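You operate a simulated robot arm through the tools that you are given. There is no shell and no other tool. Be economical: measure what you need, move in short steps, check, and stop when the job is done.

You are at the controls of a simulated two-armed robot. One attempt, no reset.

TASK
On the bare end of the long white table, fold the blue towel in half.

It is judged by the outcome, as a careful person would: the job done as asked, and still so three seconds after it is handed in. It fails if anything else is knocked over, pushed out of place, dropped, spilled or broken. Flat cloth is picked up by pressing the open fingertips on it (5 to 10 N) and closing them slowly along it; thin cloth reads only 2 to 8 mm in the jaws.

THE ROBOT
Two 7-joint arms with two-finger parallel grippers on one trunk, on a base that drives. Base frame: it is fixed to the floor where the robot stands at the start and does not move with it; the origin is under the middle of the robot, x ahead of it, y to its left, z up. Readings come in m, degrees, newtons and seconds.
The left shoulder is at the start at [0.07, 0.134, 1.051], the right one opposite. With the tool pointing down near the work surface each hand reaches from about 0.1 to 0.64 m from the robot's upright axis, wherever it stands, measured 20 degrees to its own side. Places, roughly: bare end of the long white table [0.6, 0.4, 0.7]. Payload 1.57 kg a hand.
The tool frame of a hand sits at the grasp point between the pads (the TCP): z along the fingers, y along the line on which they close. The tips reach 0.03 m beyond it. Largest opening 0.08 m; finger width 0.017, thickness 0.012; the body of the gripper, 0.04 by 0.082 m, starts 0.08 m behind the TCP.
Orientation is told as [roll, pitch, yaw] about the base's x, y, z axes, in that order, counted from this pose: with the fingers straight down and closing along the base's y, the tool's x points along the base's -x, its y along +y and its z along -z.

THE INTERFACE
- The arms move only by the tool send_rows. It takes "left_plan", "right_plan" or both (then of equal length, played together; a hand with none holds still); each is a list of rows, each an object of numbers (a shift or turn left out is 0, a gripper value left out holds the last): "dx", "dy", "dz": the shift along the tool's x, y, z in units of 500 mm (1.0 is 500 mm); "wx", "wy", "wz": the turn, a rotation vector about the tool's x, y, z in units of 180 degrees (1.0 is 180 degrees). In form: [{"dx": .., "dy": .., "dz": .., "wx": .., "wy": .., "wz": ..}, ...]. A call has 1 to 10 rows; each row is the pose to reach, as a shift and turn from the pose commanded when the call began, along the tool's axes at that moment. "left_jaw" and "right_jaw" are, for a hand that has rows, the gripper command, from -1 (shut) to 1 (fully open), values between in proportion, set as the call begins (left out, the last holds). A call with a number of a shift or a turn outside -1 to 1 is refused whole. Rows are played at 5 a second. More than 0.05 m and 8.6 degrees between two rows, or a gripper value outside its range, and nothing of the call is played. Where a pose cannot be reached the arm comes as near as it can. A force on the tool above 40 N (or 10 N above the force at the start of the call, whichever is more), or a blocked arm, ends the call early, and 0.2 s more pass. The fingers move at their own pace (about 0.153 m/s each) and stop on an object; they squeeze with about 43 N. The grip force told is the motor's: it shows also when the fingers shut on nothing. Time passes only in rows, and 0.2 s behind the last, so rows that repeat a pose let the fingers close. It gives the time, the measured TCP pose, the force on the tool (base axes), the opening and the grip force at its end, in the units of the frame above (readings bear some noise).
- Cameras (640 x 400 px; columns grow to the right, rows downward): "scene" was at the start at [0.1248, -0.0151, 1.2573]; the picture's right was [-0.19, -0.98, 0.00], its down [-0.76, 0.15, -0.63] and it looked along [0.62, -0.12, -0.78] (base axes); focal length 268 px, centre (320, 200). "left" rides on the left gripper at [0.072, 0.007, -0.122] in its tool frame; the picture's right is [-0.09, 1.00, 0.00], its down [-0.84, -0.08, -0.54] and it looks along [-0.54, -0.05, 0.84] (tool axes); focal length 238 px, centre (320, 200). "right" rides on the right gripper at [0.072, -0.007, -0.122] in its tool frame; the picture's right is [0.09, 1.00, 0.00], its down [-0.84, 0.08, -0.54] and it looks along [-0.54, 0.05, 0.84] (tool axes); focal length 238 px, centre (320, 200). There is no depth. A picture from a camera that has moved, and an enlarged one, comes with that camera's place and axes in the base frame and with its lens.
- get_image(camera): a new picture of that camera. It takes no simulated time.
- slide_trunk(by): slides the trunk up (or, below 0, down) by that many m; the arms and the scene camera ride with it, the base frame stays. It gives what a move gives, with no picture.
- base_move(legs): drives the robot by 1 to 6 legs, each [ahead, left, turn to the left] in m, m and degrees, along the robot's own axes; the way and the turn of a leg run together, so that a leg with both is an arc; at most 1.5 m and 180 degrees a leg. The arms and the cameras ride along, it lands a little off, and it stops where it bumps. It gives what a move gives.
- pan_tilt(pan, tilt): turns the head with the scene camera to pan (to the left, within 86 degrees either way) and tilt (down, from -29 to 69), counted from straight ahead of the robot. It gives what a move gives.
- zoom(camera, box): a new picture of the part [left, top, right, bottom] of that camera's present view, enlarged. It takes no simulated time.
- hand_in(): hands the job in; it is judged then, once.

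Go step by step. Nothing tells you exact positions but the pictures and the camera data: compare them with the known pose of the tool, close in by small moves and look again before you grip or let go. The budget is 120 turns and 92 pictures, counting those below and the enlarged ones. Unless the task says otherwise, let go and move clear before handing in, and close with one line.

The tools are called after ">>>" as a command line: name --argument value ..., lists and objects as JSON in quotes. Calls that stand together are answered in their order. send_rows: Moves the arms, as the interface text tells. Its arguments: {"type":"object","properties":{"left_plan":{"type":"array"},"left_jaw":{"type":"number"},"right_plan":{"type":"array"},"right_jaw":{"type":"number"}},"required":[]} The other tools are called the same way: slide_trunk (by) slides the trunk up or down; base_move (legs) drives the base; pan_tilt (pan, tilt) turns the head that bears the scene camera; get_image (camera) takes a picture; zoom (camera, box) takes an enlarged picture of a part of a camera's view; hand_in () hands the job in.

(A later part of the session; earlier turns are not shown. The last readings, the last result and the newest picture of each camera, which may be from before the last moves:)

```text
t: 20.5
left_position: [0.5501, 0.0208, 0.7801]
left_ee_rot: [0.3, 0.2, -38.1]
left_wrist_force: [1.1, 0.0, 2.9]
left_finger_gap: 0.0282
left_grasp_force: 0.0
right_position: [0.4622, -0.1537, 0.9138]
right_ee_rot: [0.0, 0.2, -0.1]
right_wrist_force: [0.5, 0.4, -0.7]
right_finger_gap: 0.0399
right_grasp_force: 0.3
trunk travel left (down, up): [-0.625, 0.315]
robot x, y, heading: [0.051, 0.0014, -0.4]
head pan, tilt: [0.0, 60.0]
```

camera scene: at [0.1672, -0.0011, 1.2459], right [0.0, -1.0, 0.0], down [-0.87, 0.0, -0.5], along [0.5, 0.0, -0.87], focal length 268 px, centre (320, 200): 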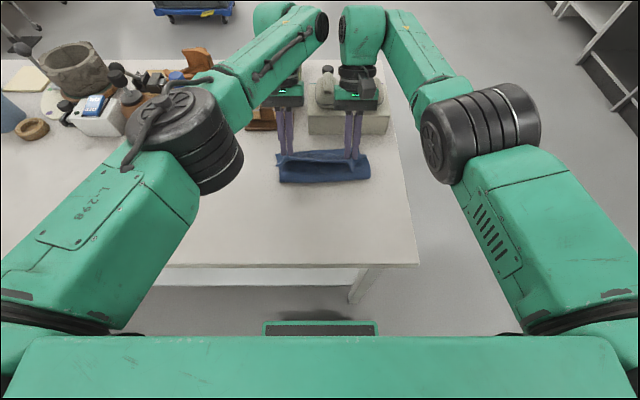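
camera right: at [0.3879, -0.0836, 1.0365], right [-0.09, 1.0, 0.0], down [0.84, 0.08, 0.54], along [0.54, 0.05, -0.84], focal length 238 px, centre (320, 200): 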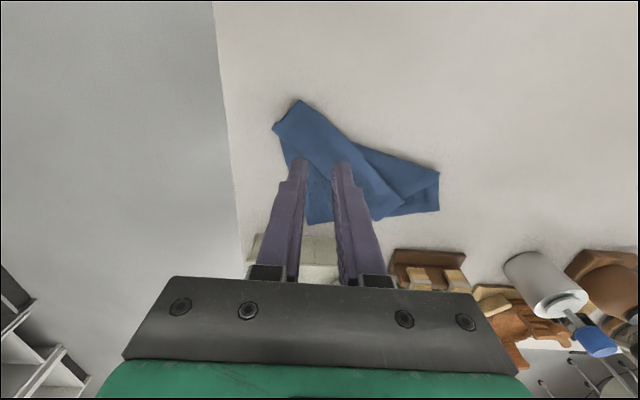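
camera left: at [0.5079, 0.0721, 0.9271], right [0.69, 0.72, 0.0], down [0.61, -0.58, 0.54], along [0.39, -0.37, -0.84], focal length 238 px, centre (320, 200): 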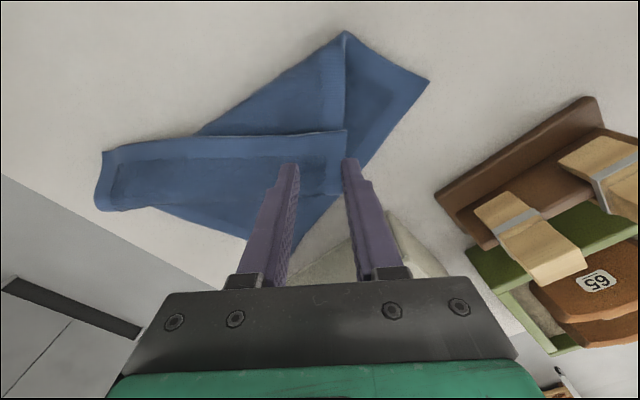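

>>> send_rows --left_plan '[{"dz": 0.002}, {"dz": 0.003}, {"dz": 0.003}]' --left_jaw -0.45

>>> send_rows --left_plan '[{"dz": 0}, {"dz": 0}]' --left_jaw -0.65

>>> send_rows --left_plan '[{"dz": 0}, {"dz": 0}]' --left_jaw -0.82

>>> send_rows --left_plan '[{"dz": 0}, {"dz": 0}, {"dz": 0}]' --left_jaw -1

>>> get_image --camera "left"

```text
t: 21.3
left_position: [0.5487, 0.0213, 0.7795]
left_ee_rot: [0.3, 0.2, -38.2]
left_wrist_force: [0.6, -1.4, 4.4]
left_finger_gap: 0.0211
left_grasp_force: 0.0
right_position: [0.4602, -0.1535, 0.9145]
right_ee_rot: [0.0, 0.1, 0.1]
right_wrist_force: [0.5, 0.3, 0.3]
right_finger_gap: 0.0397
right_grasp_force: 0.0
trunk travel left (down, up): [-0.625, 0.315]
robot x, y, heading: [0.053, 0.0012, 0.1]
head pan, tilt: [0.0, 60.0]
```

```text
t: 21.9
left_position: [0.5489, 0.0209, 0.7797]
left_ee_rot: [0.3, 0.1, -38.2]
left_wrist_force: [0.3, 0.8, 5.0]
left_finger_gap: 0.0131
left_grasp_force: 0.0
right_position: [0.4604, -0.1544, 0.9146]
right_ee_rot: [-0.1, 0.0, 0.0]
right_wrist_force: [0.5, -0.3, 0.5]
right_finger_gap: 0.0402
right_grasp_force: 0.1
trunk travel left (down, up): [-0.625, 0.315]
robot x, y, heading: [0.0478, -0.0017, -0.2]
head pan, tilt: [0.0, 60.0]
```

```text
t: 22.5
left_position: [0.5499, 0.0201, 0.7779]
left_ee_rot: [0.2, 0.1, -38.1]
left_wrist_force: [-0.4, 0.3, 4.3]
left_finger_gap: 0.0072
left_grasp_force: 0.1
right_position: [0.4594, -0.1554, 0.9152]
right_ee_rot: [0.1, 0.1, 0.0]
right_wrist_force: [-0.2, 0.5, -1.1]
right_finger_gap: 0.04
right_grasp_force: 0.0
trunk travel left (down, up): [-0.625, 0.315]
robot x, y, heading: [0.0489, -0.0012, -0.2]
head pan, tilt: [0.0, 60.0]
```

```text
t: 23.3
left_position: [0.5499, 0.0203, 0.7797]
left_ee_rot: [0.3, 0.0, -38.2]
left_wrist_force: [-0.2, -0.5, 4.5]
left_finger_gap: 0.0037
left_grasp_force: 24.3
right_position: [0.4606, -0.1544, 0.9147]
right_ee_rot: [0.0, 0.2, 0.1]
right_wrist_force: [-0.8, 0.2, -0.8]
right_finger_gap: 0.04
right_grasp_force: 0.1
trunk travel left (down, up): [-0.625, 0.315]
robot x, y, heading: [0.0524, -0.0002, 0.1]
head pan, tilt: [0.0, 60.0]
```

```text
57 pictures are left
camera left: at [0.4954, 0.0702, 0.9023], right [0.69, 0.73, 0.0], down [0.61, -0.58, 0.54], along [0.39, -0.37, -0.84], focal length 238 px, centre (320, 200)
```

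left: 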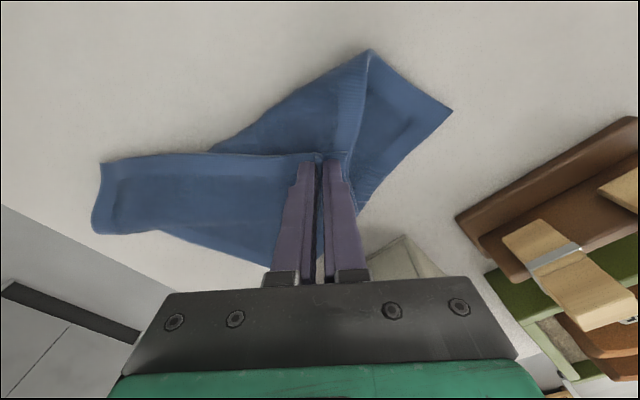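

The grip is good at 3.7 mm. I'll lift it and pull it back toward the original near-left corner, untwisting the hand as it goes.

>>> send_rows --left_plan '[{"dz": -0.06}, {"dx": 0.045, "dy": -0.018, "dz": -0.11, "wz": -0.028}, {"dx": 0.1, "dy": -0.04, "dz": -0.13, "wz": -0.056}, {"dx": 0.16, "dy": -0.065, "dz": -0.13, "wz": -0.084}, {"dx": 0.22, "dy": -0.09, "dz": -0.12, "wz": -0.112}, {"dx": 0.28, "dy": -0.114, "dz": -0.1, "wz": -0.14}, {"dx": 0.32, "dy": -0.13, "dz": -0.07, "wz": -0.17}, {"dx": 0.347, "dy": -0.14, "dz": -0.04, "wz": -0.2}, {"dx": 0.347, "dy": -0.14, "dz": -0.015, "wz": -0.213}, {"dx": 0.347, "dy": -0.14, "dz": -0.015, "wz": -0.213}]'

>>> get_image --camera "left"

>>> zoom --camera "scene" --box '[240, 120, 400, 260]'

```text
t: 25.5
left_position: [0.3685, 0.0732, 0.7873]
left_ee_rot: [0.3, -0.1, 0.3]
left_wrist_force: [0.7, 0.1, -0.5]
left_finger_gap: 0.0038
left_grasp_force: 24.5
right_position: [0.4607, -0.1543, 0.9139]
right_ee_rot: [0.0, 0.2, 0.1]
right_wrist_force: [-0.7, 0.3, -0.1]
right_finger_gap: 0.04
right_grasp_force: 0.1
trunk travel left (down, up): [-0.625, 0.315]
robot x, y, heading: [0.0528, 0.0022, 0.2]
head pan, tilt: [0.0, 60.0]
```

```text
56 pictures are left
camera left: at [0.296, 0.0798, 0.9093], right [0.09, 1.0, 0.01], down [0.84, -0.08, 0.54], along [0.54, -0.04, -0.84], focal length 238 px, centre (320, 200)
```

left: 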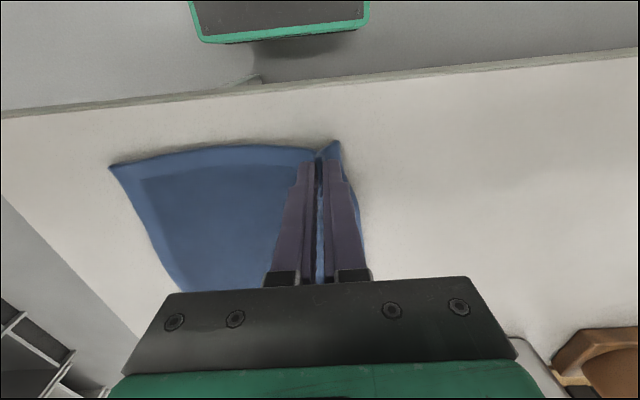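

```text
2.86 times, centred on (320, 190) of scene
camera zoom: at [0.1668, -0.0007, 1.2459], right [0.0, -1.0, 0.0], down [-0.87, 0.0, -0.5], along [0.5, 0.0, -0.87], focal length 765 px, centre (320, 229)
```

zoom: 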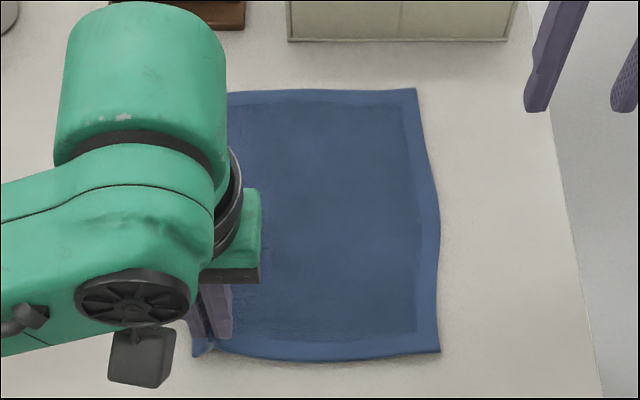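

The towel is flat again and the left hand still holds its corner, gripped close to the edge. Its near-right corner is at about [0.358, −0.084], so I'll bring the right hand over it.

>>> send_rows --right_plan '[{"dx": 0.037, "dy": 0.04, "dz": 0.04}, {"dx": 0.074, "dy": 0.08, "dz": 0.08}, {"dx": 0.111, "dy": 0.12, "dz": 0.13}, {"dx": 0.149, "dy": 0.16, "dz": 0.18}, {"dx": 0.186, "dy": 0.2, "dz": 0.228}, {"dx": 0.186, "dy": 0.2, "dz": 0.24}, {"dx": 0.186, "dy": 0.2, "dz": 0.24}]' --right_jaw -0.3

>>> get_image --camera "right"

```text
t: 27.1
left_position: [0.3701, 0.0747, 0.7858]
left_ee_rot: [0.3, 0.1, 0.2]
left_wrist_force: [0.4, 0.4, -0.3]
left_finger_gap: 0.0036
left_grasp_force: 24.8
right_position: [0.3674, -0.0525, 0.7951]
right_ee_rot: [0.0, 0.3, 0.1]
right_wrist_force: [0.0, -0.3, 0.2]
right_finger_gap: 0.0283
right_grasp_force: 0.1
trunk travel left (down, up): [-0.625, 0.315]
robot x, y, heading: [0.0479, -0.0035, -0.1]
head pan, tilt: [0.0, 60.0]
```

```text
54 pictures are left
camera right: at [0.2954, -0.0593, 0.9159], right [-0.09, 1.0, 0.0], down [0.84, 0.08, 0.54], along [0.54, 0.05, -0.84], focal length 238 px, centre (320, 200)
```

right: 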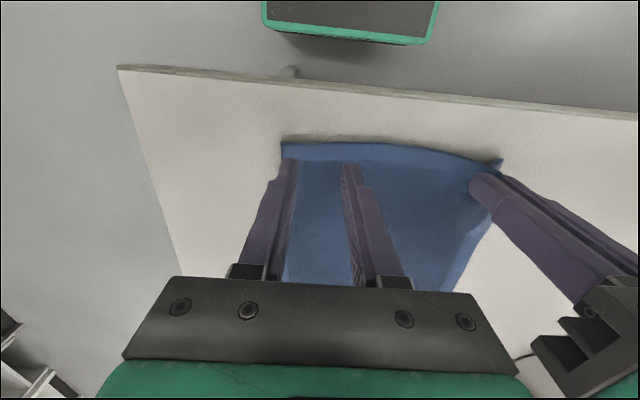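

The right hand is well placed just inside the corner. I'll lower it to contact and close it in steps.

>>> send_rows --right_plan '[{"dz": 0.015}, {"dz": 0.03}, {"dz": 0.04}, {"dz": 0.043}, {"dz": 0.043}]'

```text
t: 28.3
left_position: [0.369, 0.074, 0.7872]
left_ee_rot: [0.3, -0.1, 0.3]
left_wrist_force: [-0.4, 0.0, 0.8]
left_finger_gap: 0.0037
left_grasp_force: 23.9
right_position: [0.369, -0.052, 0.7749]
right_ee_rot: [0.0, 0.2, 0.0]
right_wrist_force: [1.2, 0.2, 4.4]
right_finger_gap: 0.0282
right_grasp_force: 0.1
trunk travel left (down, up): [-0.625, 0.315]
robot x, y, heading: [0.0501, 0.0029, -0.1]
head pan, tilt: [0.0, 60.0]
```

>>> send_rows --right_plan '[{"dz": 0.001}, {"dz": 0.0015}]' --right_jaw -0.45

>>> send_rows --right_plan '[{"dz": 0}, {"dz": 0}]' --right_jaw -0.65

>>> send_rows --right_plan '[{"dz": 0}, {"dz": 0}]' --right_jaw -0.82

>>> send_rows --right_plan '[{"dz": 0}, {"dz": 0}, {"dz": 0}]' --right_jaw -1

>>> get_image --camera "right"

>>> get_image --camera "left"

```text
t: 28.9
left_position: [0.3683, 0.0733, 0.7867]
left_ee_rot: [0.3, -0.2, 0.3]
left_wrist_force: [-0.8, 0.1, -0.7]
left_finger_gap: 0.0036
left_grasp_force: 24.4
right_position: [0.3663, -0.0529, 0.7736]
right_ee_rot: [0.0, 0.1, 0.0]
right_wrist_force: [-0.4, -0.1, 7.0]
right_finger_gap: 0.021
right_grasp_force: 0.1
trunk travel left (down, up): [-0.625, 0.315]
robot x, y, heading: [0.0534, -0.0006, -0.1]
head pan, tilt: [0.0, 60.0]
```

```text
t: 29.5
left_position: [0.3679, 0.0724, 0.7876]
left_ee_rot: [0.3, -0.1, 0.2]
left_wrist_force: [-0.9, -2.8, -0.6]
left_finger_gap: 0.0035
left_grasp_force: 24.7
right_position: [0.3662, -0.053, 0.7732]
right_ee_rot: [0.0, 0.1, 0.0]
right_wrist_force: [0.2, 2.4, 7.9]
right_finger_gap: 0.0141
right_grasp_force: 0.0
trunk travel left (down, up): [-0.625, 0.315]
robot x, y, heading: [0.0517, 0.0003, -0.1]
head pan, tilt: [0.0, 60.0]
```

```text
t: 30.1
left_position: [0.3689, 0.0729, 0.788]
left_ee_rot: [0.1, -0.2, 0.1]
left_wrist_force: [-1.2, -3.5, -0.5]
left_finger_gap: 0.0035
left_grasp_force: 24.9
right_position: [0.3665, -0.0537, 0.7733]
right_ee_rot: [-0.1, 0.2, 0.0]
right_wrist_force: [0.0, 3.2, 8.2]
right_finger_gap: 0.0097
right_grasp_force: 1.5
trunk travel left (down, up): [-0.625, 0.315]
robot x, y, heading: [0.0516, 0.0027, 0.2]
head pan, tilt: [0.0, 60.0]
```

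```text
t: 30.9
left_position: [0.3692, 0.0728, 0.7869]
left_ee_rot: [0.2, -0.1, 0.1]
left_wrist_force: [-0.2, -7.7, -1.0]
left_finger_gap: 0.0035
left_grasp_force: 24.7
right_position: [0.3667, -0.0533, 0.7727]
right_ee_rot: [0.1, 0.2, 0.1]
right_wrist_force: [-0.7, 8.3, 9.1]
right_finger_gap: 0.004
right_grasp_force: 24.2
trunk travel left (down, up): [-0.625, 0.315]
robot x, y, heading: [0.0468, -0.0009, -0.2]
head pan, tilt: [0.0, 60.0]
```

```text
53 pictures are left
camera right: at [0.2952, -0.0594, 0.8947], right [-0.09, 1.0, 0.0], down [0.84, 0.08, 0.54], along [0.54, 0.05, -0.84], focal length 238 px, centre (320, 200)
```

right: 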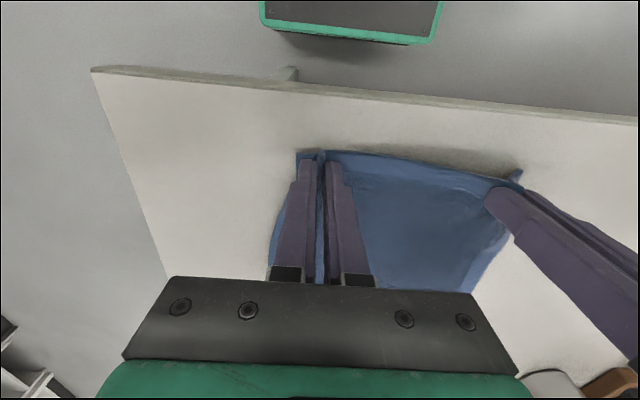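

```text
52 pictures are left
camera left: at [0.2956, 0.0799, 0.9096], right [0.09, 1.0, 0.0], down [0.84, -0.08, 0.54], along [0.54, -0.05, -0.84], focal length 238 px, centre (320, 200)
```

left: 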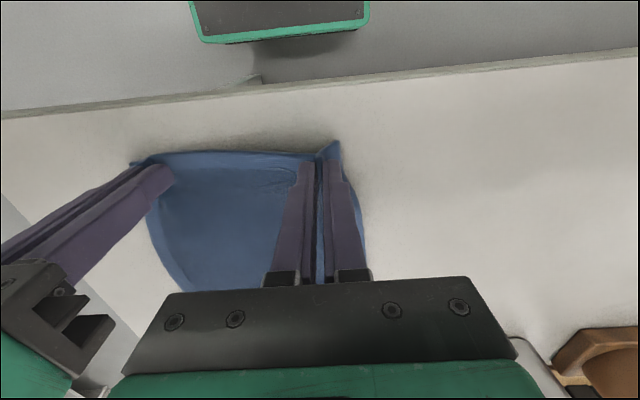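

Both corners are held close to the edge, with far less loose hem than last time. I'll run a lower, slacker arc that ends short of the far edge with no tilt.

>>> send_rows --left_plan '[{"dx": -0.0096, "dy": -0.003, "dz": -0.051}, {"dx": -0.0374, "dy": -0.006, "dz": -0.097}, {"dx": -0.081, "dy": -0.006, "dz": -0.134}, {"dx": -0.135, "dy": -0.006, "dz": -0.158}, {"dx": -0.196, "dy": -0.006, "dz": -0.168}, {"dx": -0.256, "dy": -0.006, "dz": -0.162}, {"dx": -0.311, "dy": -0.006, "dz": -0.14}, {"dx": -0.355, "dy": -0.006, "dz": -0.106}, {"dx": -0.382, "dy": -0.006, "dz": -0.064}, {"dx": -0.392, "dy": -0.006, "dz": -0.016}]' --right_plan '[{"dx": -0.0102, "dy": 0.003, "dz": -0.057}, {"dx": -0.0397, "dy": 0.006, "dz": -0.109}, {"dx": -0.086, "dy": 0.006, "dz": -0.151}, {"dx": -0.143, "dy": 0.006, "dz": -0.179}, {"dx": -0.208, "dy": 0.006, "dz": -0.192}, {"dx": -0.272, "dy": 0.006, "dz": -0.188}, {"dx": -0.33, "dy": 0.006, "dz": -0.168}, {"dx": -0.377, "dy": 0.006, "dz": -0.135}, {"dx": -0.405, "dy": 0.006, "dz": -0.092}, {"dx": -0.416, "dy": 0.006, "dz": -0.044}]'

>>> get_image --camera "right"

>>> get_image --camera "left"

>>> zoom --camera "scene" --box '[240, 100, 400, 240]'

```text
t: 33.1
left_position: [0.5654, 0.0701, 0.7948]
left_ee_rot: [0.2, 0.0, 0.1]
left_wrist_force: [-0.8, -0.9, -0.3]
left_finger_gap: 0.0035
left_grasp_force: 24.4
right_position: [0.5758, -0.0495, 0.7933]
right_ee_rot: [0.0, 0.2, 0.0]
right_wrist_force: [-0.5, 0.6, 0.4]
right_finger_gap: 0.0037
right_grasp_force: 24.5
trunk travel left (down, up): [-0.625, 0.315]
robot x, y, heading: [0.0516, 0.0006, -0.1]
head pan, tilt: [0.0, 60.0]
```

```text
51 pictures are left
camera right: at [0.5043, -0.0562, 0.9149], right [-0.09, 1.0, 0.0], down [0.84, 0.08, 0.54], along [0.54, 0.05, -0.84], focal length 238 px, centre (320, 200)
```

right: 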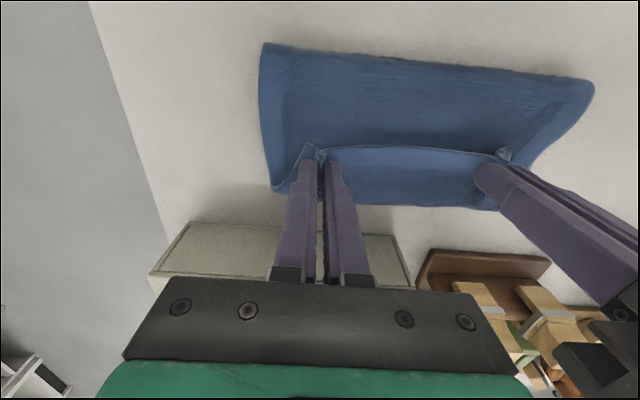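

```text
50 pictures are left
camera left: at [0.4934, 0.0773, 0.9168], right [0.09, 1.0, 0.0], down [0.84, -0.08, 0.54], along [0.54, -0.04, -0.84], focal length 238 px, centre (320, 200)
```

left: 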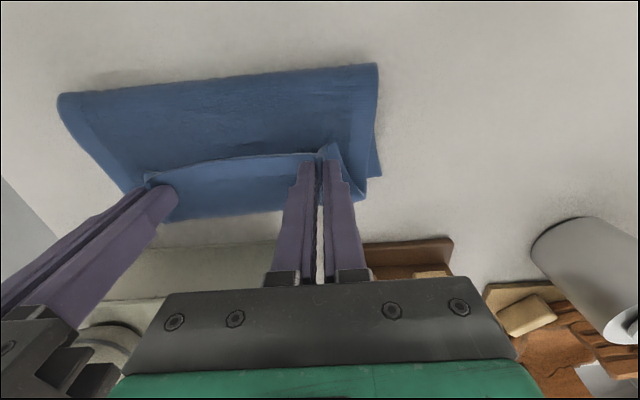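

```text
2.86 times, centred on (320, 170) of scene
camera zoom: at [0.1677, -0.0007, 1.2458], right [0.0, -1.0, 0.0], down [-0.87, 0.0, -0.5], along [0.5, 0.0, -0.87], focal length 765 px, centre (320, 286)
```

zoom: 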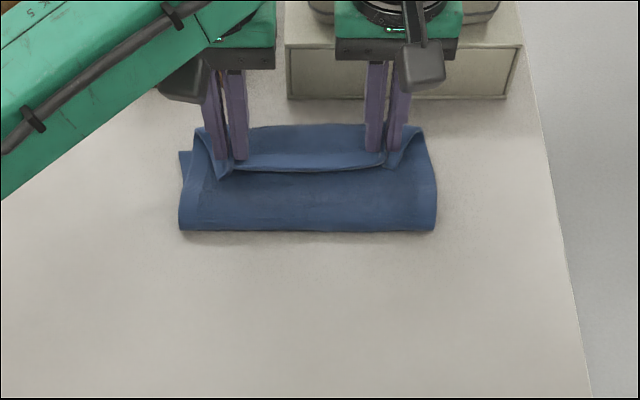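

The fold line is straight now, but it still sits about 3 cm too far forward because the cloth loops past the fingertips. I'll lift slightly and bring both hands back about 6 cm so the fold can roll back, then set down and look.

>>> send_rows --left_plan '[{"dx": 0.0, "dz": -0.03}, {"dx": 0.02, "dz": -0.06}, {"dx": 0.05, "dz": -0.07}, {"dx": 0.08, "dz": -0.07}, {"dx": 0.105, "dz": -0.05}, {"dx": 0.11, "dz": -0.02}, {"dx": 0.11, "dz": 0.01}, {"dx": 0.11, "dz": 0.01}]' --right_plan '[{"dx": 0.0, "dz": -0.03}, {"dx": 0.02, "dz": -0.06}, {"dx": 0.05, "dz": -0.07}, {"dx": 0.08, "dz": -0.07}, {"dx": 0.105, "dz": -0.05}, {"dx": 0.11, "dz": -0.02}, {"dx": 0.11, "dz": 0.01}, {"dx": 0.11, "dz": 0.01}]'

>>> get_image --camera "left"

>>> zoom --camera "scene" --box '[240, 100, 400, 240]'

```text
t: 34.9
left_position: [0.5111, 0.0704, 0.79]
left_ee_rot: [0.3, 0.0, 0.2]
left_wrist_force: [-0.6, 0.2, -0.2]
left_finger_gap: 0.0032
left_grasp_force: 24.1
right_position: [0.5206, -0.0515, 0.7897]
right_ee_rot: [-0.1, 0.1, 0.0]
right_wrist_force: [0.4, 1.2, 0.3]
right_finger_gap: 0.0037
right_grasp_force: 24.9
trunk travel left (down, up): [-0.625, 0.315]
robot x, y, heading: [0.0488, 0.0002, 0.0]
head pan, tilt: [0.0, 60.0]
```

```text
48 pictures are left
camera left: at [0.4378, 0.0769, 0.9124], right [0.09, 1.0, 0.01], down [0.84, -0.08, 0.54], along [0.54, -0.04, -0.84], focal length 238 px, centre (320, 200)
```

left: 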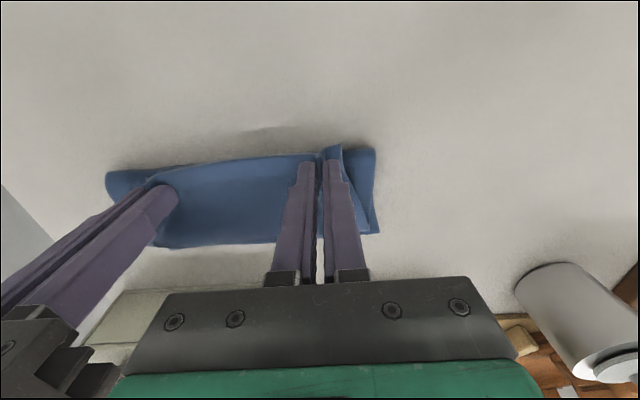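

```text
2.86 times, centred on (320, 170) of scene
camera zoom: at [0.1666, -0.0007, 1.2459], right [0.0, -1.0, 0.0], down [-0.87, 0.0, -0.5], along [0.5, 0.0, -0.87], focal length 765 px, centre (320, 286)
```

zoom: 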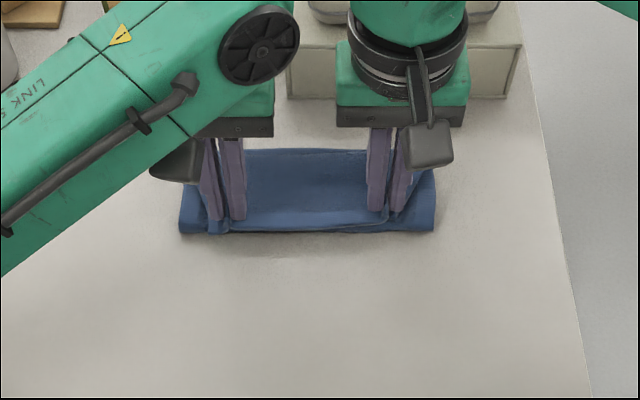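

The fold didn't roll back; the top layer just bent over further. I'll open the towel flat again and regrip with the jaws turned 90° at the edge, so the sheet hangs straight down from the tips instead of looping forward.

>>> send_rows --left_plan '[{"dx": 0.03, "dz": -0.06}, {"dx": 0.08, "dz": -0.1}, {"dx": 0.13, "dz": -0.11}, {"dx": 0.18, "dz": -0.1}, {"dx": 0.23, "dz": -0.07}, {"dx": 0.27, "dz": -0.04}, {"dx": 0.29, "dz": 0.0}, {"dx": 0.3, "dz": 0.01}, {"dx": 0.3, "dz": 0.01}]' --right_plan '[{"dx": 0.03, "dz": -0.06}, {"dx": 0.08, "dz": -0.1}, {"dx": 0.13, "dz": -0.11}, {"dx": 0.18, "dz": -0.1}, {"dx": 0.23, "dz": -0.07}, {"dx": 0.28, "dz": -0.04}, {"dx": 0.31, "dz": 0.0}, {"dx": 0.315, "dz": 0.01}, {"dx": 0.315, "dz": 0.01}]'

>>> get_image --camera "left"

>>> zoom --camera "scene" --box '[240, 120, 400, 260]'

```text
t: 36.9
left_position: [0.3604, 0.0697, 0.784]
left_ee_rot: [0.3, 0.0, 0.2]
left_wrist_force: [-0.8, -0.9, 0.0]
left_finger_gap: 0.0035
left_grasp_force: 24.2
right_position: [0.363, -0.0508, 0.7859]
right_ee_rot: [0.0, 0.1, 0.0]
right_wrist_force: [0.9, -0.1, 0.0]
right_finger_gap: 0.0038
right_grasp_force: 24.2
trunk travel left (down, up): [-0.625, 0.315]
robot x, y, heading: [0.051, -0.0039, -0.2]
head pan, tilt: [0.0, 60.0]
```

```text
46 pictures are left
camera left: at [0.2873, 0.0766, 0.907], right [0.09, 1.0, 0.01], down [0.84, -0.08, 0.54], along [0.54, -0.04, -0.84], focal length 238 px, centre (320, 200)
```

left: 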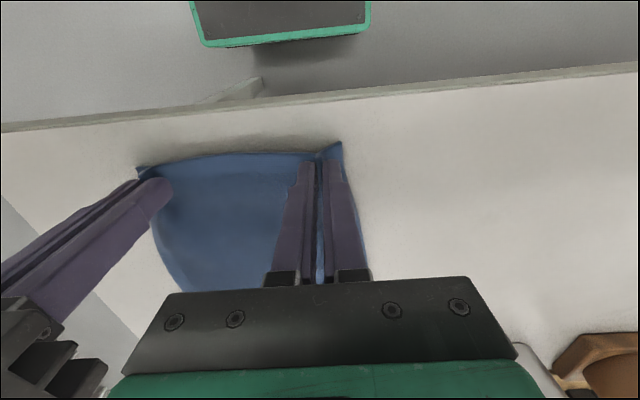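

```text
2.86 times, centred on (320, 190) of scene
camera zoom: at [0.1669, -0.0007, 1.2459], right [0.0, -1.0, 0.0], down [-0.87, 0.0, -0.5], along [0.5, 0.0, -0.87], focal length 765 px, centre (320, 229)
```

zoom: 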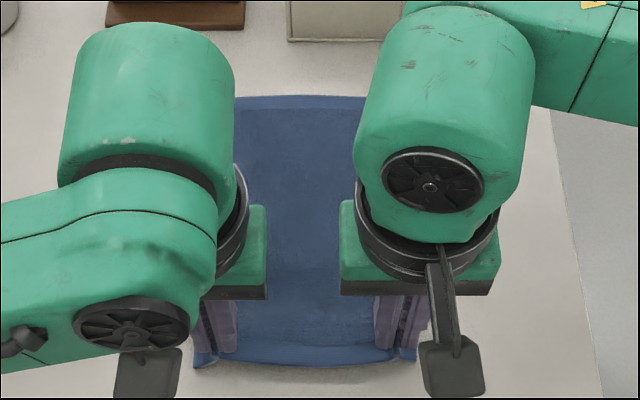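

It's flat again. I'll lower, release with the jaws open wide, and rise straight up.

>>> send_rows --left_plan '[{"dz": 0.01}, {"dz": 0.012}, {"dz": 0.0}, {"dz": -0.02}, {"dz": -0.06}, {"dz": -0.12}, {"dz": -0.18}, {"dz": -0.18}]' --right_plan '[{"dz": 0.01}, {"dz": 0.012}, {"dz": 0.0}, {"dz": -0.02}, {"dz": -0.06}, {"dz": -0.12}, {"dz": -0.18}, {"dz": -0.18}]' --left_jaw 0.0 --right_jaw 0.0

>>> get_image --camera "left"

>>> get_image --camera "right"

```text
t: 38.7
left_position: [0.3612, 0.0687, 0.8765]
left_ee_rot: [0.3, 0.0, 0.1]
left_wrist_force: [-0.6, 0.3, -0.5]
left_finger_gap: 0.0399
left_grasp_force: 0.1
right_position: [0.3641, -0.05, 0.8772]
right_ee_rot: [0.0, 0.2, 0.0]
right_wrist_force: [0.6, -0.1, -0.2]
right_finger_gap: 0.04
right_grasp_force: 0.0
trunk travel left (down, up): [-0.625, 0.315]
robot x, y, heading: [0.0527, 0.002, 0.1]
head pan, tilt: [0.0, 60.0]
```

```text
44 pictures are left
camera left: at [0.2879, 0.0756, 0.9983], right [0.09, 1.0, 0.01], down [0.84, -0.08, 0.54], along [0.54, -0.04, -0.84], focal length 238 px, centre (320, 200)
```

left: 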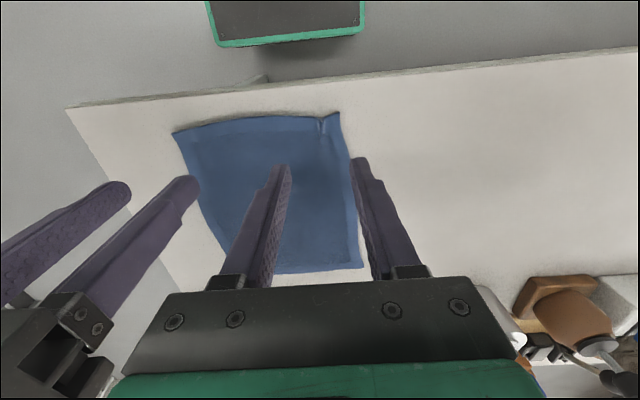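

```text
43 pictures are left
camera right: at [0.2917, -0.056, 0.9974], right [-0.09, 1.0, 0.0], down [0.84, 0.08, 0.54], along [0.54, 0.05, -0.84], focal length 238 px, centre (320, 200)
```

right: 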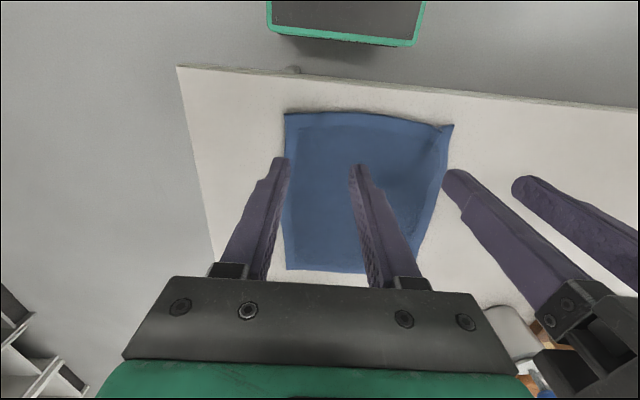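

The towel is flat at x 0.35–0.583, so the fold line should be near 0.466. I'll turn both hands 90° so the jaws close across the near edge, with the cameras facing outward.

>>> send_rows --left_plan '[{"wz": 0.046}, {"wz": 0.092}, {"wz": 0.138}, {"wz": 0.184}, {"wz": 0.23}, {"wz": 0.276}, {"wz": 0.322}, {"wz": 0.368}, {"wz": 0.414, "dx": -0.007, "dy": 0.003}, {"wz": 0.46, "dx": -0.0136, "dy": 0.0066}]' --right_plan '[{"wz": -0.046}, {"wz": -0.092}, {"wz": -0.138}, {"wz": -0.184}, {"wz": -0.23}, {"wz": -0.276}, {"wz": -0.322}, {"wz": -0.368}, {"wz": -0.414, "dx": -0.008, "dy": -0.015}, {"wz": -0.46, "dx": -0.0158, "dy": -0.03}]' --left_jaw -0.25 --right_jaw -0.25

>>> send_rows --left_plan '[{"wz": 0.02, "dz": 0.04}, {"wz": 0.04, "dz": 0.08}, {"wz": 0.04, "dz": 0.12}, {"wz": 0.04, "dz": 0.15}, {"wz": 0.04, "dz": 0.15}]' --right_plan '[{"wz": -0.02, "dz": 0.04}, {"wz": -0.04, "dz": 0.08}, {"wz": -0.04, "dz": 0.12}, {"wz": -0.04, "dz": 0.15}, {"wz": -0.04, "dz": 0.15}]'

>>> get_image --camera "left"

>>> get_image --camera "right"

```text
t: 40.9
left_position: [0.3662, 0.0738, 0.8751]
left_ee_rot: [0.1, 0.1, -82.8]
left_wrist_force: [-0.3, 0.6, -0.5]
left_finger_gap: 0.0302
left_grasp_force: 0.1
right_position: [0.3469, -0.0362, 0.8537]
right_ee_rot: [-2.8, -0.9, 76.6]
right_wrist_force: [0.1, 0.2, -0.7]
right_finger_gap: 0.0298
right_grasp_force: 0.2
right hand out of reach, approached as far as the arm can: row 9, 10
trunk travel left (down, up): [-0.625, 0.315]
robot x, y, heading: [0.0517, 0.0025, 0.0]
head pan, tilt: [0.0, 60.0]
```

```text
t: 42.1
left_position: [0.367, 0.0731, 0.8003]
left_ee_rot: [0.0, 0.3, -89.8]
left_wrist_force: [-0.2, 0.3, -0.4]
left_finger_gap: 0.0301
left_grasp_force: 0.1
right_position: [0.3308, -0.0472, 0.7908]
right_ee_rot: [-4.8, -0.8, 83.1]
right_wrist_force: [0.4, 0.7, -1.1]
right_finger_gap: 0.03
right_grasp_force: 0.1
right hand out of reach, approached as far as the arm can: row 1, 2, 3, 4, 5
trunk travel left (down, up): [-0.625, 0.315]
robot x, y, heading: [0.0488, -0.0011, 0.1]
head pan, tilt: [0.0, 60.0]
```

```text
42 pictures are left
camera left: at [0.3724, 0.1452, 0.9224], right [1.0, -0.09, 0.0], down [-0.08, -0.84, 0.54], along [-0.05, -0.54, -0.84], focal length 238 px, centre (320, 200)
```

left: 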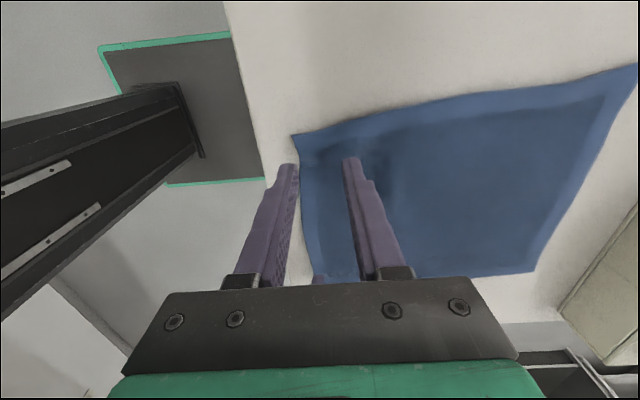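

```text
41 pictures are left
camera right: at [0.3188, -0.1182, 0.9108], right [-1.0, 0.03, -0.08], down [-0.02, 0.84, 0.55], along [0.09, 0.54, -0.83], focal length 238 px, centre (320, 200)
```

right: 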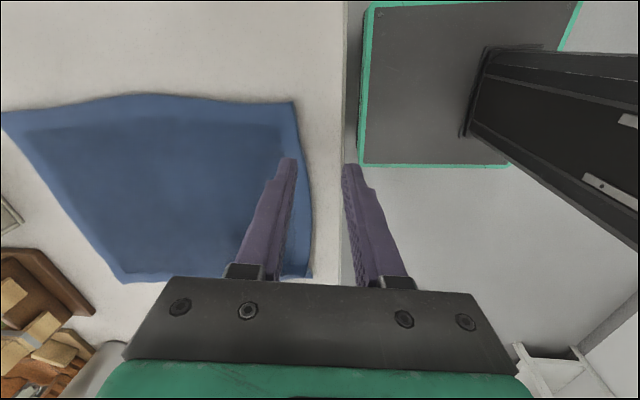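

The right arm can't turn a full +90°, so I'll take it back to about 60° of yaw and square it up over its corner.

>>> send_rows --right_plan '[{"dz": -0.02, "dy": -0.02, "wz": 0.02, "wy": -0.007}, {"dz": -0.03, "dx": 0.007, "dy": -0.04, "wz": 0.05, "wy": -0.014}, {"dz": -0.03, "dx": 0.014, "dy": -0.06, "wz": 0.08, "wy": -0.02}, {"dz": -0.02, "dx": 0.02, "dy": -0.085, "wz": 0.11, "wy": -0.027}, {"dz": -0.02, "dx": 0.02, "dy": -0.085, "wz": 0.128, "wy": -0.027}, {"dz": -0.02, "dx": 0.02, "dy": -0.085, "wz": 0.128, "wy": -0.027}]'

>>> get_image --camera "right"

```text
t: 43.5
left_position: [0.3658, 0.0733, 0.7991]
left_ee_rot: [0.0, 0.3, -89.7]
left_wrist_force: [0.3, -0.4, -0.5]
left_finger_gap: 0.0303
left_grasp_force: 0.1
right_position: [0.3697, -0.0607, 0.8021]
right_ee_rot: [-1.4, -6.6, 60.7]
right_wrist_force: [0.3, 0.4, -0.7]
right_finger_gap: 0.03
right_grasp_force: 0.0
right hand out of reach, approached as far as the arm can: row 1
trunk travel left (down, up): [-0.625, 0.315]
robot x, y, heading: [0.0496, 0.0022, -0.1]
head pan, tilt: [0.0, 60.0]
```

```text
40 pictures are left
camera right: at [0.3317, -0.1361, 0.9149], right [-0.91, 0.41, -0.03], down [0.3, 0.72, 0.63], along [0.28, 0.56, -0.78], focal length 238 px, centre (320, 200)
```

right: 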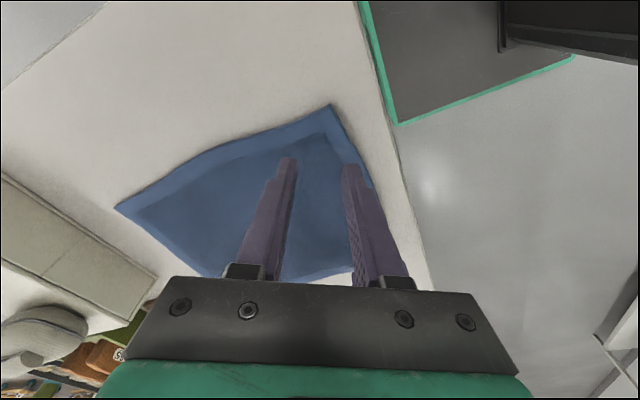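

Right TCP is at about [0.370, −0.061], with its outer finger straddling the edge, and the left is set the same way. I'll level the right tool and descend both to contact.

>>> send_rows --left_plan '[{"dz": 0.01}, {"dz": 0.025}, {"dz": 0.04}, {"dz": 0.048}, {"dz": 0.05}, {"dz": 0.05}]' --right_plan '[{"dz": 0.0, "wx": -0.004, "wy": 0.018}, {"dz": 0.02, "wx": -0.008, "wy": 0.037}, {"dz": 0.04, "wx": -0.008, "wy": 0.037}, {"dz": 0.05, "wx": -0.008, "wy": 0.037}, {"dz": 0.053, "wx": -0.008, "wy": 0.037}, {"dz": 0.053, "wx": -0.008, "wy": 0.037}]'

```text
t: 44.9
left_position: [0.3681, 0.0748, 0.7736]
left_ee_rot: [0.0, 0.3, -89.9]
left_wrist_force: [-0.6, 0.0, -0.1]
left_finger_gap: 0.03
left_grasp_force: 0.0
right_position: [0.3725, -0.0581, 0.7761]
right_ee_rot: [0.0, 0.2, 60.6]
right_wrist_force: [0.9, -0.3, 0.3]
right_finger_gap: 0.0299
right_grasp_force: 0.1
trunk travel left (down, up): [-0.625, 0.315]
robot x, y, heading: [0.0503, 0.0002, 0.1]
head pan, tilt: [0.0, 60.0]
```

>>> send_rows --left_plan '[{"dz": 0.002}, {"dz": 0.004}, {"dz": 0.004}]' --right_plan '[{"dy": 0.003, "dz": 0.003}, {"dy": 0.006, "dz": 0.006}, {"dy": 0.006, "dz": 0.006}]'

```text
t: 45.7
left_position: [0.3678, 0.0734, 0.7737]
left_ee_rot: [0.1, 0.3, -89.8]
left_wrist_force: [0.2, 0.7, 4.8]
left_finger_gap: 0.0297
left_grasp_force: 0.0
right_position: [0.3691, -0.0564, 0.7742]
right_ee_rot: [0.0, 0.3, 60.7]
right_wrist_force: [1.9, -0.1, 6.1]
right_finger_gap: 0.0301
right_grasp_force: 0.0
trunk travel left (down, up): [-0.625, 0.315]
robot x, y, heading: [0.0477, 0.0026, 0.0]
head pan, tilt: [0.0, 60.0]
```

Both hands are in contact, at 4.8 N left and 6.1 N right. Now I'll close them in steps.

>>> send_rows --left_plan '[{"dz": 0.001}, {"dz": 0.001}]' --right_plan '[{"dz": 0.0005}, {"dz": 0.0005}]' --left_jaw -0.45 --right_jaw -0.45

>>> send_rows --left_plan '[{"dz": 0}, {"dz": 0}]' --right_plan '[{"dz": 0}, {"dz": 0}]' --left_jaw -0.65 --right_jaw -0.65

>>> send_rows --left_plan '[{"dz": 0}, {"dz": 0}]' --right_plan '[{"dz": 0}, {"dz": 0}]' --left_jaw -0.82 --right_jaw -0.82

>>> send_rows --left_plan '[{"dz": 0}, {"dz": 0}, {"dz": 0}]' --right_plan '[{"dz": 0}, {"dz": 0}, {"dz": 0}]' --left_jaw -1 --right_jaw -1

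>>> get_image --camera "left"

>>> get_image --camera "right"

```text
t: 46.3
left_position: [0.367, 0.0725, 0.7729]
left_ee_rot: [0.2, 0.2, -89.9]
left_wrist_force: [-0.1, -0.8, 10.7]
left_finger_gap: 0.0206
left_grasp_force: 0.0
right_position: [0.3689, -0.0567, 0.7738]
right_ee_rot: [0.0, 0.1, 60.7]
right_wrist_force: [0.4, 1.1, 5.0]
right_finger_gap: 0.0212
right_grasp_force: 0.1
trunk travel left (down, up): [-0.625, 0.315]
robot x, y, heading: [0.0489, 0.0023, 0.1]
head pan, tilt: [0.0, 60.0]
```

```text
t: 46.9
left_position: [0.3667, 0.0733, 0.7733]
left_ee_rot: [0.2, 0.3, -89.8]
left_wrist_force: [0.0, 0.2, 12.2]
left_finger_gap: 0.0124
left_grasp_force: 0.0
right_position: [0.369, -0.0564, 0.7736]
right_ee_rot: [0.0, 0.2, 60.8]
right_wrist_force: [-1.0, 0.4, 5.3]
right_finger_gap: 0.0129
right_grasp_force: 0.0
trunk travel left (down, up): [-0.625, 0.315]
robot x, y, heading: [0.0499, -0.002, 0.0]
head pan, tilt: [0.0, 60.0]
```

```text
t: 47.5
left_position: [0.3668, 0.0734, 0.7731]
left_ee_rot: [0.1, 0.3, -89.8]
left_wrist_force: [1.1, -0.5, 13.3]
left_finger_gap: 0.0078
left_grasp_force: 0.4
right_position: [0.3674, -0.0572, 0.7747]
right_ee_rot: [0.0, 0.1, 60.8]
right_wrist_force: [1.4, 0.8, 6.2]
right_finger_gap: 0.0078
right_grasp_force: 0.6
trunk travel left (down, up): [-0.625, 0.315]
robot x, y, heading: [0.052, 0.0059, -0.2]
head pan, tilt: [0.0, 60.0]
```

```text
t: 48.3
left_position: [0.3658, 0.0739, 0.7747]
left_ee_rot: [0.1, 0.2, -89.8]
left_wrist_force: [1.9, -0.6, 13.3]
left_finger_gap: 0.0036
left_grasp_force: 24.0
right_position: [0.3684, -0.0573, 0.7725]
right_ee_rot: [0.1, 0.2, 60.7]
right_wrist_force: [0.3, 0.8, 7.1]
right_finger_gap: 0.0042
right_grasp_force: 25.0
trunk travel left (down, up): [-0.625, 0.315]
robot x, y, heading: [0.0522, 0.0001, -0.2]
head pan, tilt: [0.0, 60.0]
```

```text
39 pictures are left
camera left: at [0.3718, 0.1454, 0.8955], right [1.0, -0.09, 0.0], down [-0.08, -0.84, 0.54], along [-0.05, -0.54, -0.84], focal length 238 px, centre (320, 200)
```

left: 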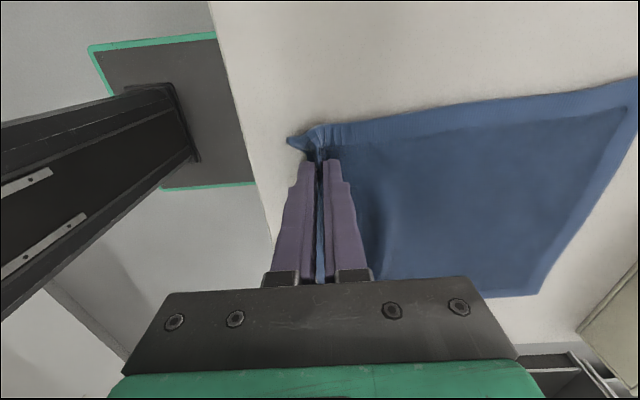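

```text
38 pictures are left
camera right: at [0.3394, -0.122, 0.895], right [-0.91, 0.41, 0.0], down [0.34, 0.77, 0.54], along [0.22, 0.49, -0.84], focal length 238 px, centre (320, 200)
```

right: 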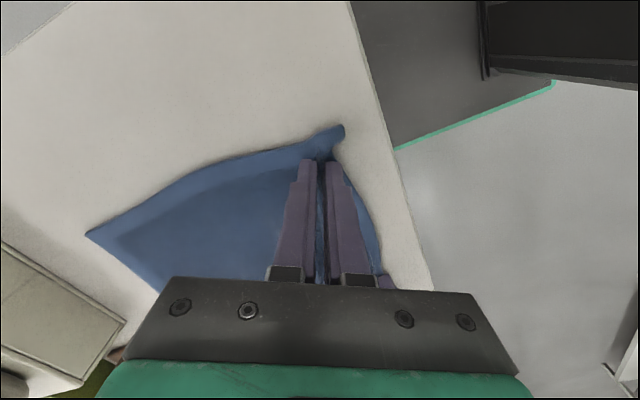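

Both edges are pinched as clean vertical ridges at about 4 mm. I'll lift over the first half of a lower arc around x≈0.466.

>>> send_rows --left_plan '[{"dx": 0.0036, "dy": 0.009, "dz": -0.046}, {"dx": 0.0072, "dy": 0.035, "dz": -0.088}, {"dx": 0.0108, "dy": 0.076, "dz": -0.122}, {"dx": 0.0144, "dy": 0.127, "dz": -0.142}, {"dx": 0.018, "dy": 0.184, "dz": -0.15}, {"dx": 0.018, "dy": 0.184, "dz": -0.15}]' --right_plan '[{"dx": -0.0054, "dy": -0.0072, "dz": -0.046}, {"dx": -0.0192, "dy": -0.0293, "dz": -0.088}, {"dx": -0.0403, "dy": -0.0645, "dz": -0.122}, {"dx": -0.0663, "dy": -0.1084, "dz": -0.142}, {"dx": -0.0952, "dy": -0.1575, "dz": -0.15}, {"dx": -0.0952, "dy": -0.1575, "dz": -0.15}]'

>>> get_image --camera "left"

>>> zoom --camera "scene" --box '[240, 100, 400, 240]'

```text
t: 49.7
left_position: [0.4586, 0.0804, 0.8478]
left_ee_rot: [-0.1, 0.1, -90.1]
left_wrist_force: [-8.4, -20.3, -1.9]
left_finger_gap: 0.004
left_grasp_force: 24.5
right_position: [0.409, -0.0537, 0.8344]
right_ee_rot: [0.0, -0.1, 60.7]
right_wrist_force: [9.0, 20.0, 2.1]
right_finger_gap: 0.0043
right_grasp_force: 24.9
right hand out of reach, approached as far as the arm can: row 4, 5, 6
trunk travel left (down, up): [-0.625, 0.315]
robot x, y, heading: [0.0511, -0.0026, 0.1]
head pan, tilt: [0.0, 60.0]
```

```text
37 pictures are left
camera left: at [0.4643, 0.1537, 0.9696], right [1.0, -0.09, 0.0], down [-0.08, -0.84, 0.54], along [-0.05, -0.54, -0.84], focal length 238 px, centre (320, 200)
```

left: 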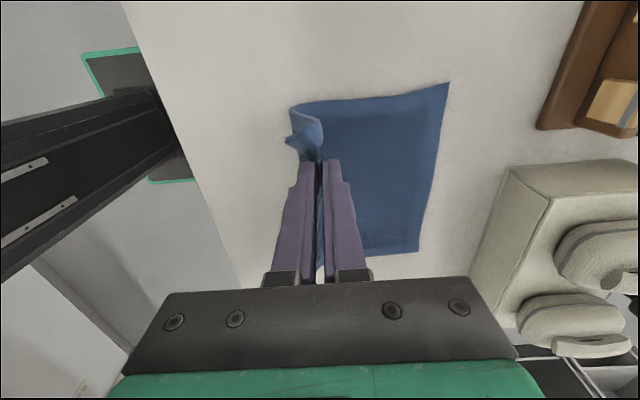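

```text
2.86 times, centred on (320, 170) of scene
camera zoom: at [0.1664, -0.0006, 1.2459], right [0.0, -1.0, 0.0], down [-0.87, 0.0, -0.5], along [0.5, 0.0, -0.87], focal length 765 px, centre (320, 286)
```

zoom: 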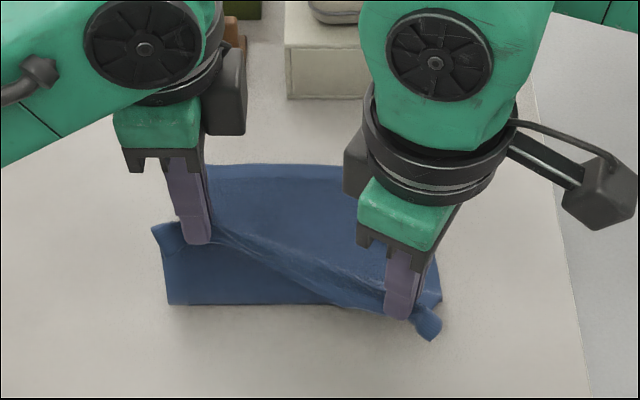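

The right arm hit a wrist limit at 60° of yaw, leaving it behind and the cloth taut. I'll unwind its yaw to 30° while bringing it level with the left hand.

>>> send_rows --right_plan '[{"dx": -0.005, "dy": -0.008, "dz": -0.005, "wz": 0.04}, {"dx": -0.015, "dy": -0.025, "dz": -0.01, "wz": 0.08}, {"dx": -0.03, "dy": -0.05, "dz": -0.02, "wz": 0.12}, {"dx": -0.042, "dy": -0.07, "dz": -0.026, "wz": 0.16}, {"dx": -0.051, "dy": -0.083, "dz": -0.026, "wz": 0.17}, {"dx": -0.051, "dy": -0.083, "dz": -0.026, "wz": 0.17}]'

>>> zoom --camera "scene" --box '[240, 100, 400, 240]'

```text
t: 51.1
left_position: [0.4595, 0.0829, 0.8473]
left_ee_rot: [0.0, 0.2, -89.9]
left_wrist_force: [0.8, -6.7, -0.7]
left_finger_gap: 0.0036
left_grasp_force: 24.9
right_position: [0.4579, -0.0536, 0.8456]
right_ee_rot: [-0.1, 0.2, 30.0]
right_wrist_force: [-0.3, 7.3, 0.4]
right_finger_gap: 0.0041
right_grasp_force: 24.9
trunk travel left (down, up): [-0.625, 0.315]
robot x, y, heading: [0.0513, 0.0, 0.3]
head pan, tilt: [0.0, 60.0]
```

```text
2.86 times, centred on (320, 170) of scene
camera zoom: at [0.1668, -0.0007, 1.2459], right [0.0, -1.0, 0.0], down [-0.87, 0.0, -0.5], along [0.5, 0.0, -0.87], focal length 765 px, centre (320, 286)
```

zoom: 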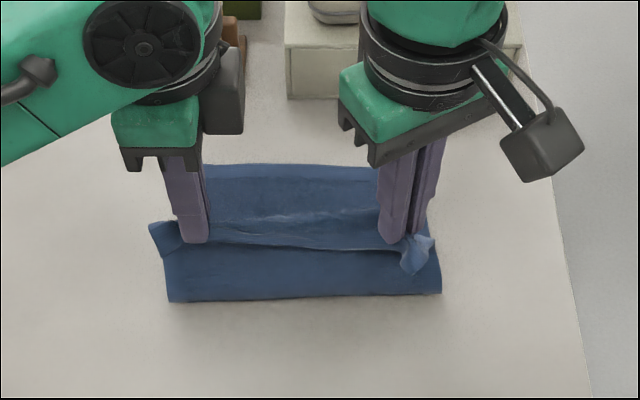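

The hands are level and the cloth arches cleanly, with the bottom's far edge now near x≈0.57. Next is the second half of the arc to tip x≈0.54, unwinding both yaws as I go.

>>> send_rows --left_plan '[{"dy": 0.042, "dz": 0.004, "wz": -0.028}, {"dy": 0.081, "dz": 0.017, "wz": -0.056}, {"dy": 0.115, "dz": 0.038, "wz": -0.084}, {"dy": 0.14, "dz": 0.065, "wz": -0.112}, {"dy": 0.156, "dz": 0.096, "wz": -0.14}, {"dy": 0.162, "dz": 0.13, "wz": -0.167}, {"dy": 0.162, "dz": 0.13, "wz": -0.167}]' --right_plan '[{"dx": -0.037, "dy": -0.021, "dz": 0.004, "wz": 0.023}, {"dx": -0.071, "dy": -0.041, "dz": 0.017, "wz": 0.046}, {"dx": -0.1, "dy": -0.058, "dz": 0.037, "wz": 0.07}, {"dx": -0.123, "dy": -0.071, "dz": 0.0635, "wz": 0.093}, {"dx": -0.137, "dy": -0.079, "dz": 0.094, "wz": 0.116}, {"dx": -0.142, "dy": -0.082, "dz": 0.127, "wz": 0.139}, {"dx": -0.142, "dy": -0.082, "dz": 0.127, "wz": 0.139}]'

>>> zoom --camera "scene" --box '[240, 100, 400, 240]'

>>> get_image --camera "left"

>>> get_image --camera "right"

```text
t: 52.7
left_position: [0.5403, 0.0822, 0.7827]
left_ee_rot: [0.2, 0.2, -59.7]
left_wrist_force: [1.3, -12.2, 3.0]
left_finger_gap: 0.0037
left_grasp_force: 24.6
right_position: [0.5369, -0.0537, 0.7839]
right_ee_rot: [-0.1, 0.1, 5.0]
right_wrist_force: [-0.4, 12.9, 1.0]
right_finger_gap: 0.004
right_grasp_force: 24.6
trunk travel left (down, up): [-0.625, 0.315]
robot x, y, heading: [0.0478, 0.0041, 0.1]
head pan, tilt: [0.0, 60.0]
```

```text
2.86 times, centred on (320, 170) of scene
camera zoom: at [0.1661, -0.0007, 1.246], right [0.0, -1.0, 0.0], down [-0.87, 0.0, -0.5], along [0.5, 0.0, -0.87], focal length 765 px, centre (320, 286)
```

zoom: 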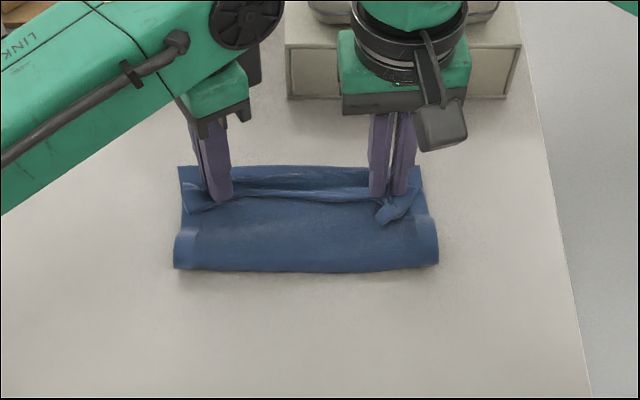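

```text
33 pictures are left
camera left: at [0.5086, 0.1478, 0.905], right [0.91, 0.42, 0.0], down [0.35, -0.76, 0.54], along [0.23, -0.49, -0.84], focal length 238 px, centre (320, 200)
```

left: 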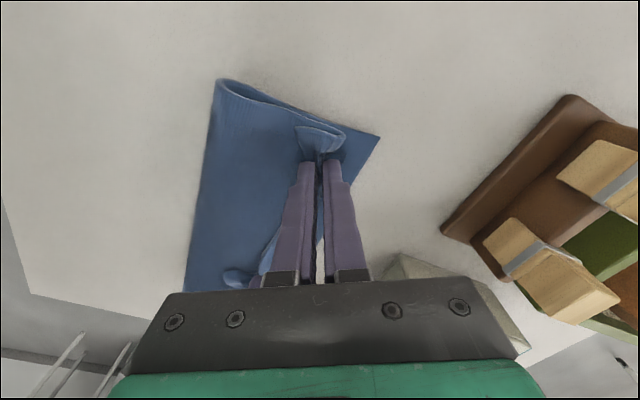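

```text
32 pictures are left
camera right: at [0.4674, -0.0652, 0.9053], right [-0.18, 0.98, 0.0], down [0.83, 0.15, 0.54], along [0.53, 0.1, -0.84], focal length 238 px, centre (320, 200)
```

right: 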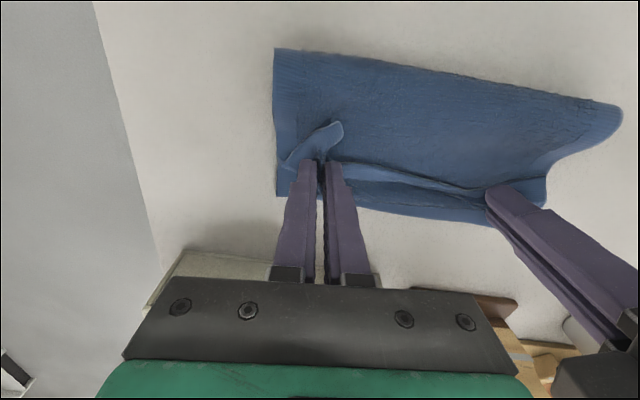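

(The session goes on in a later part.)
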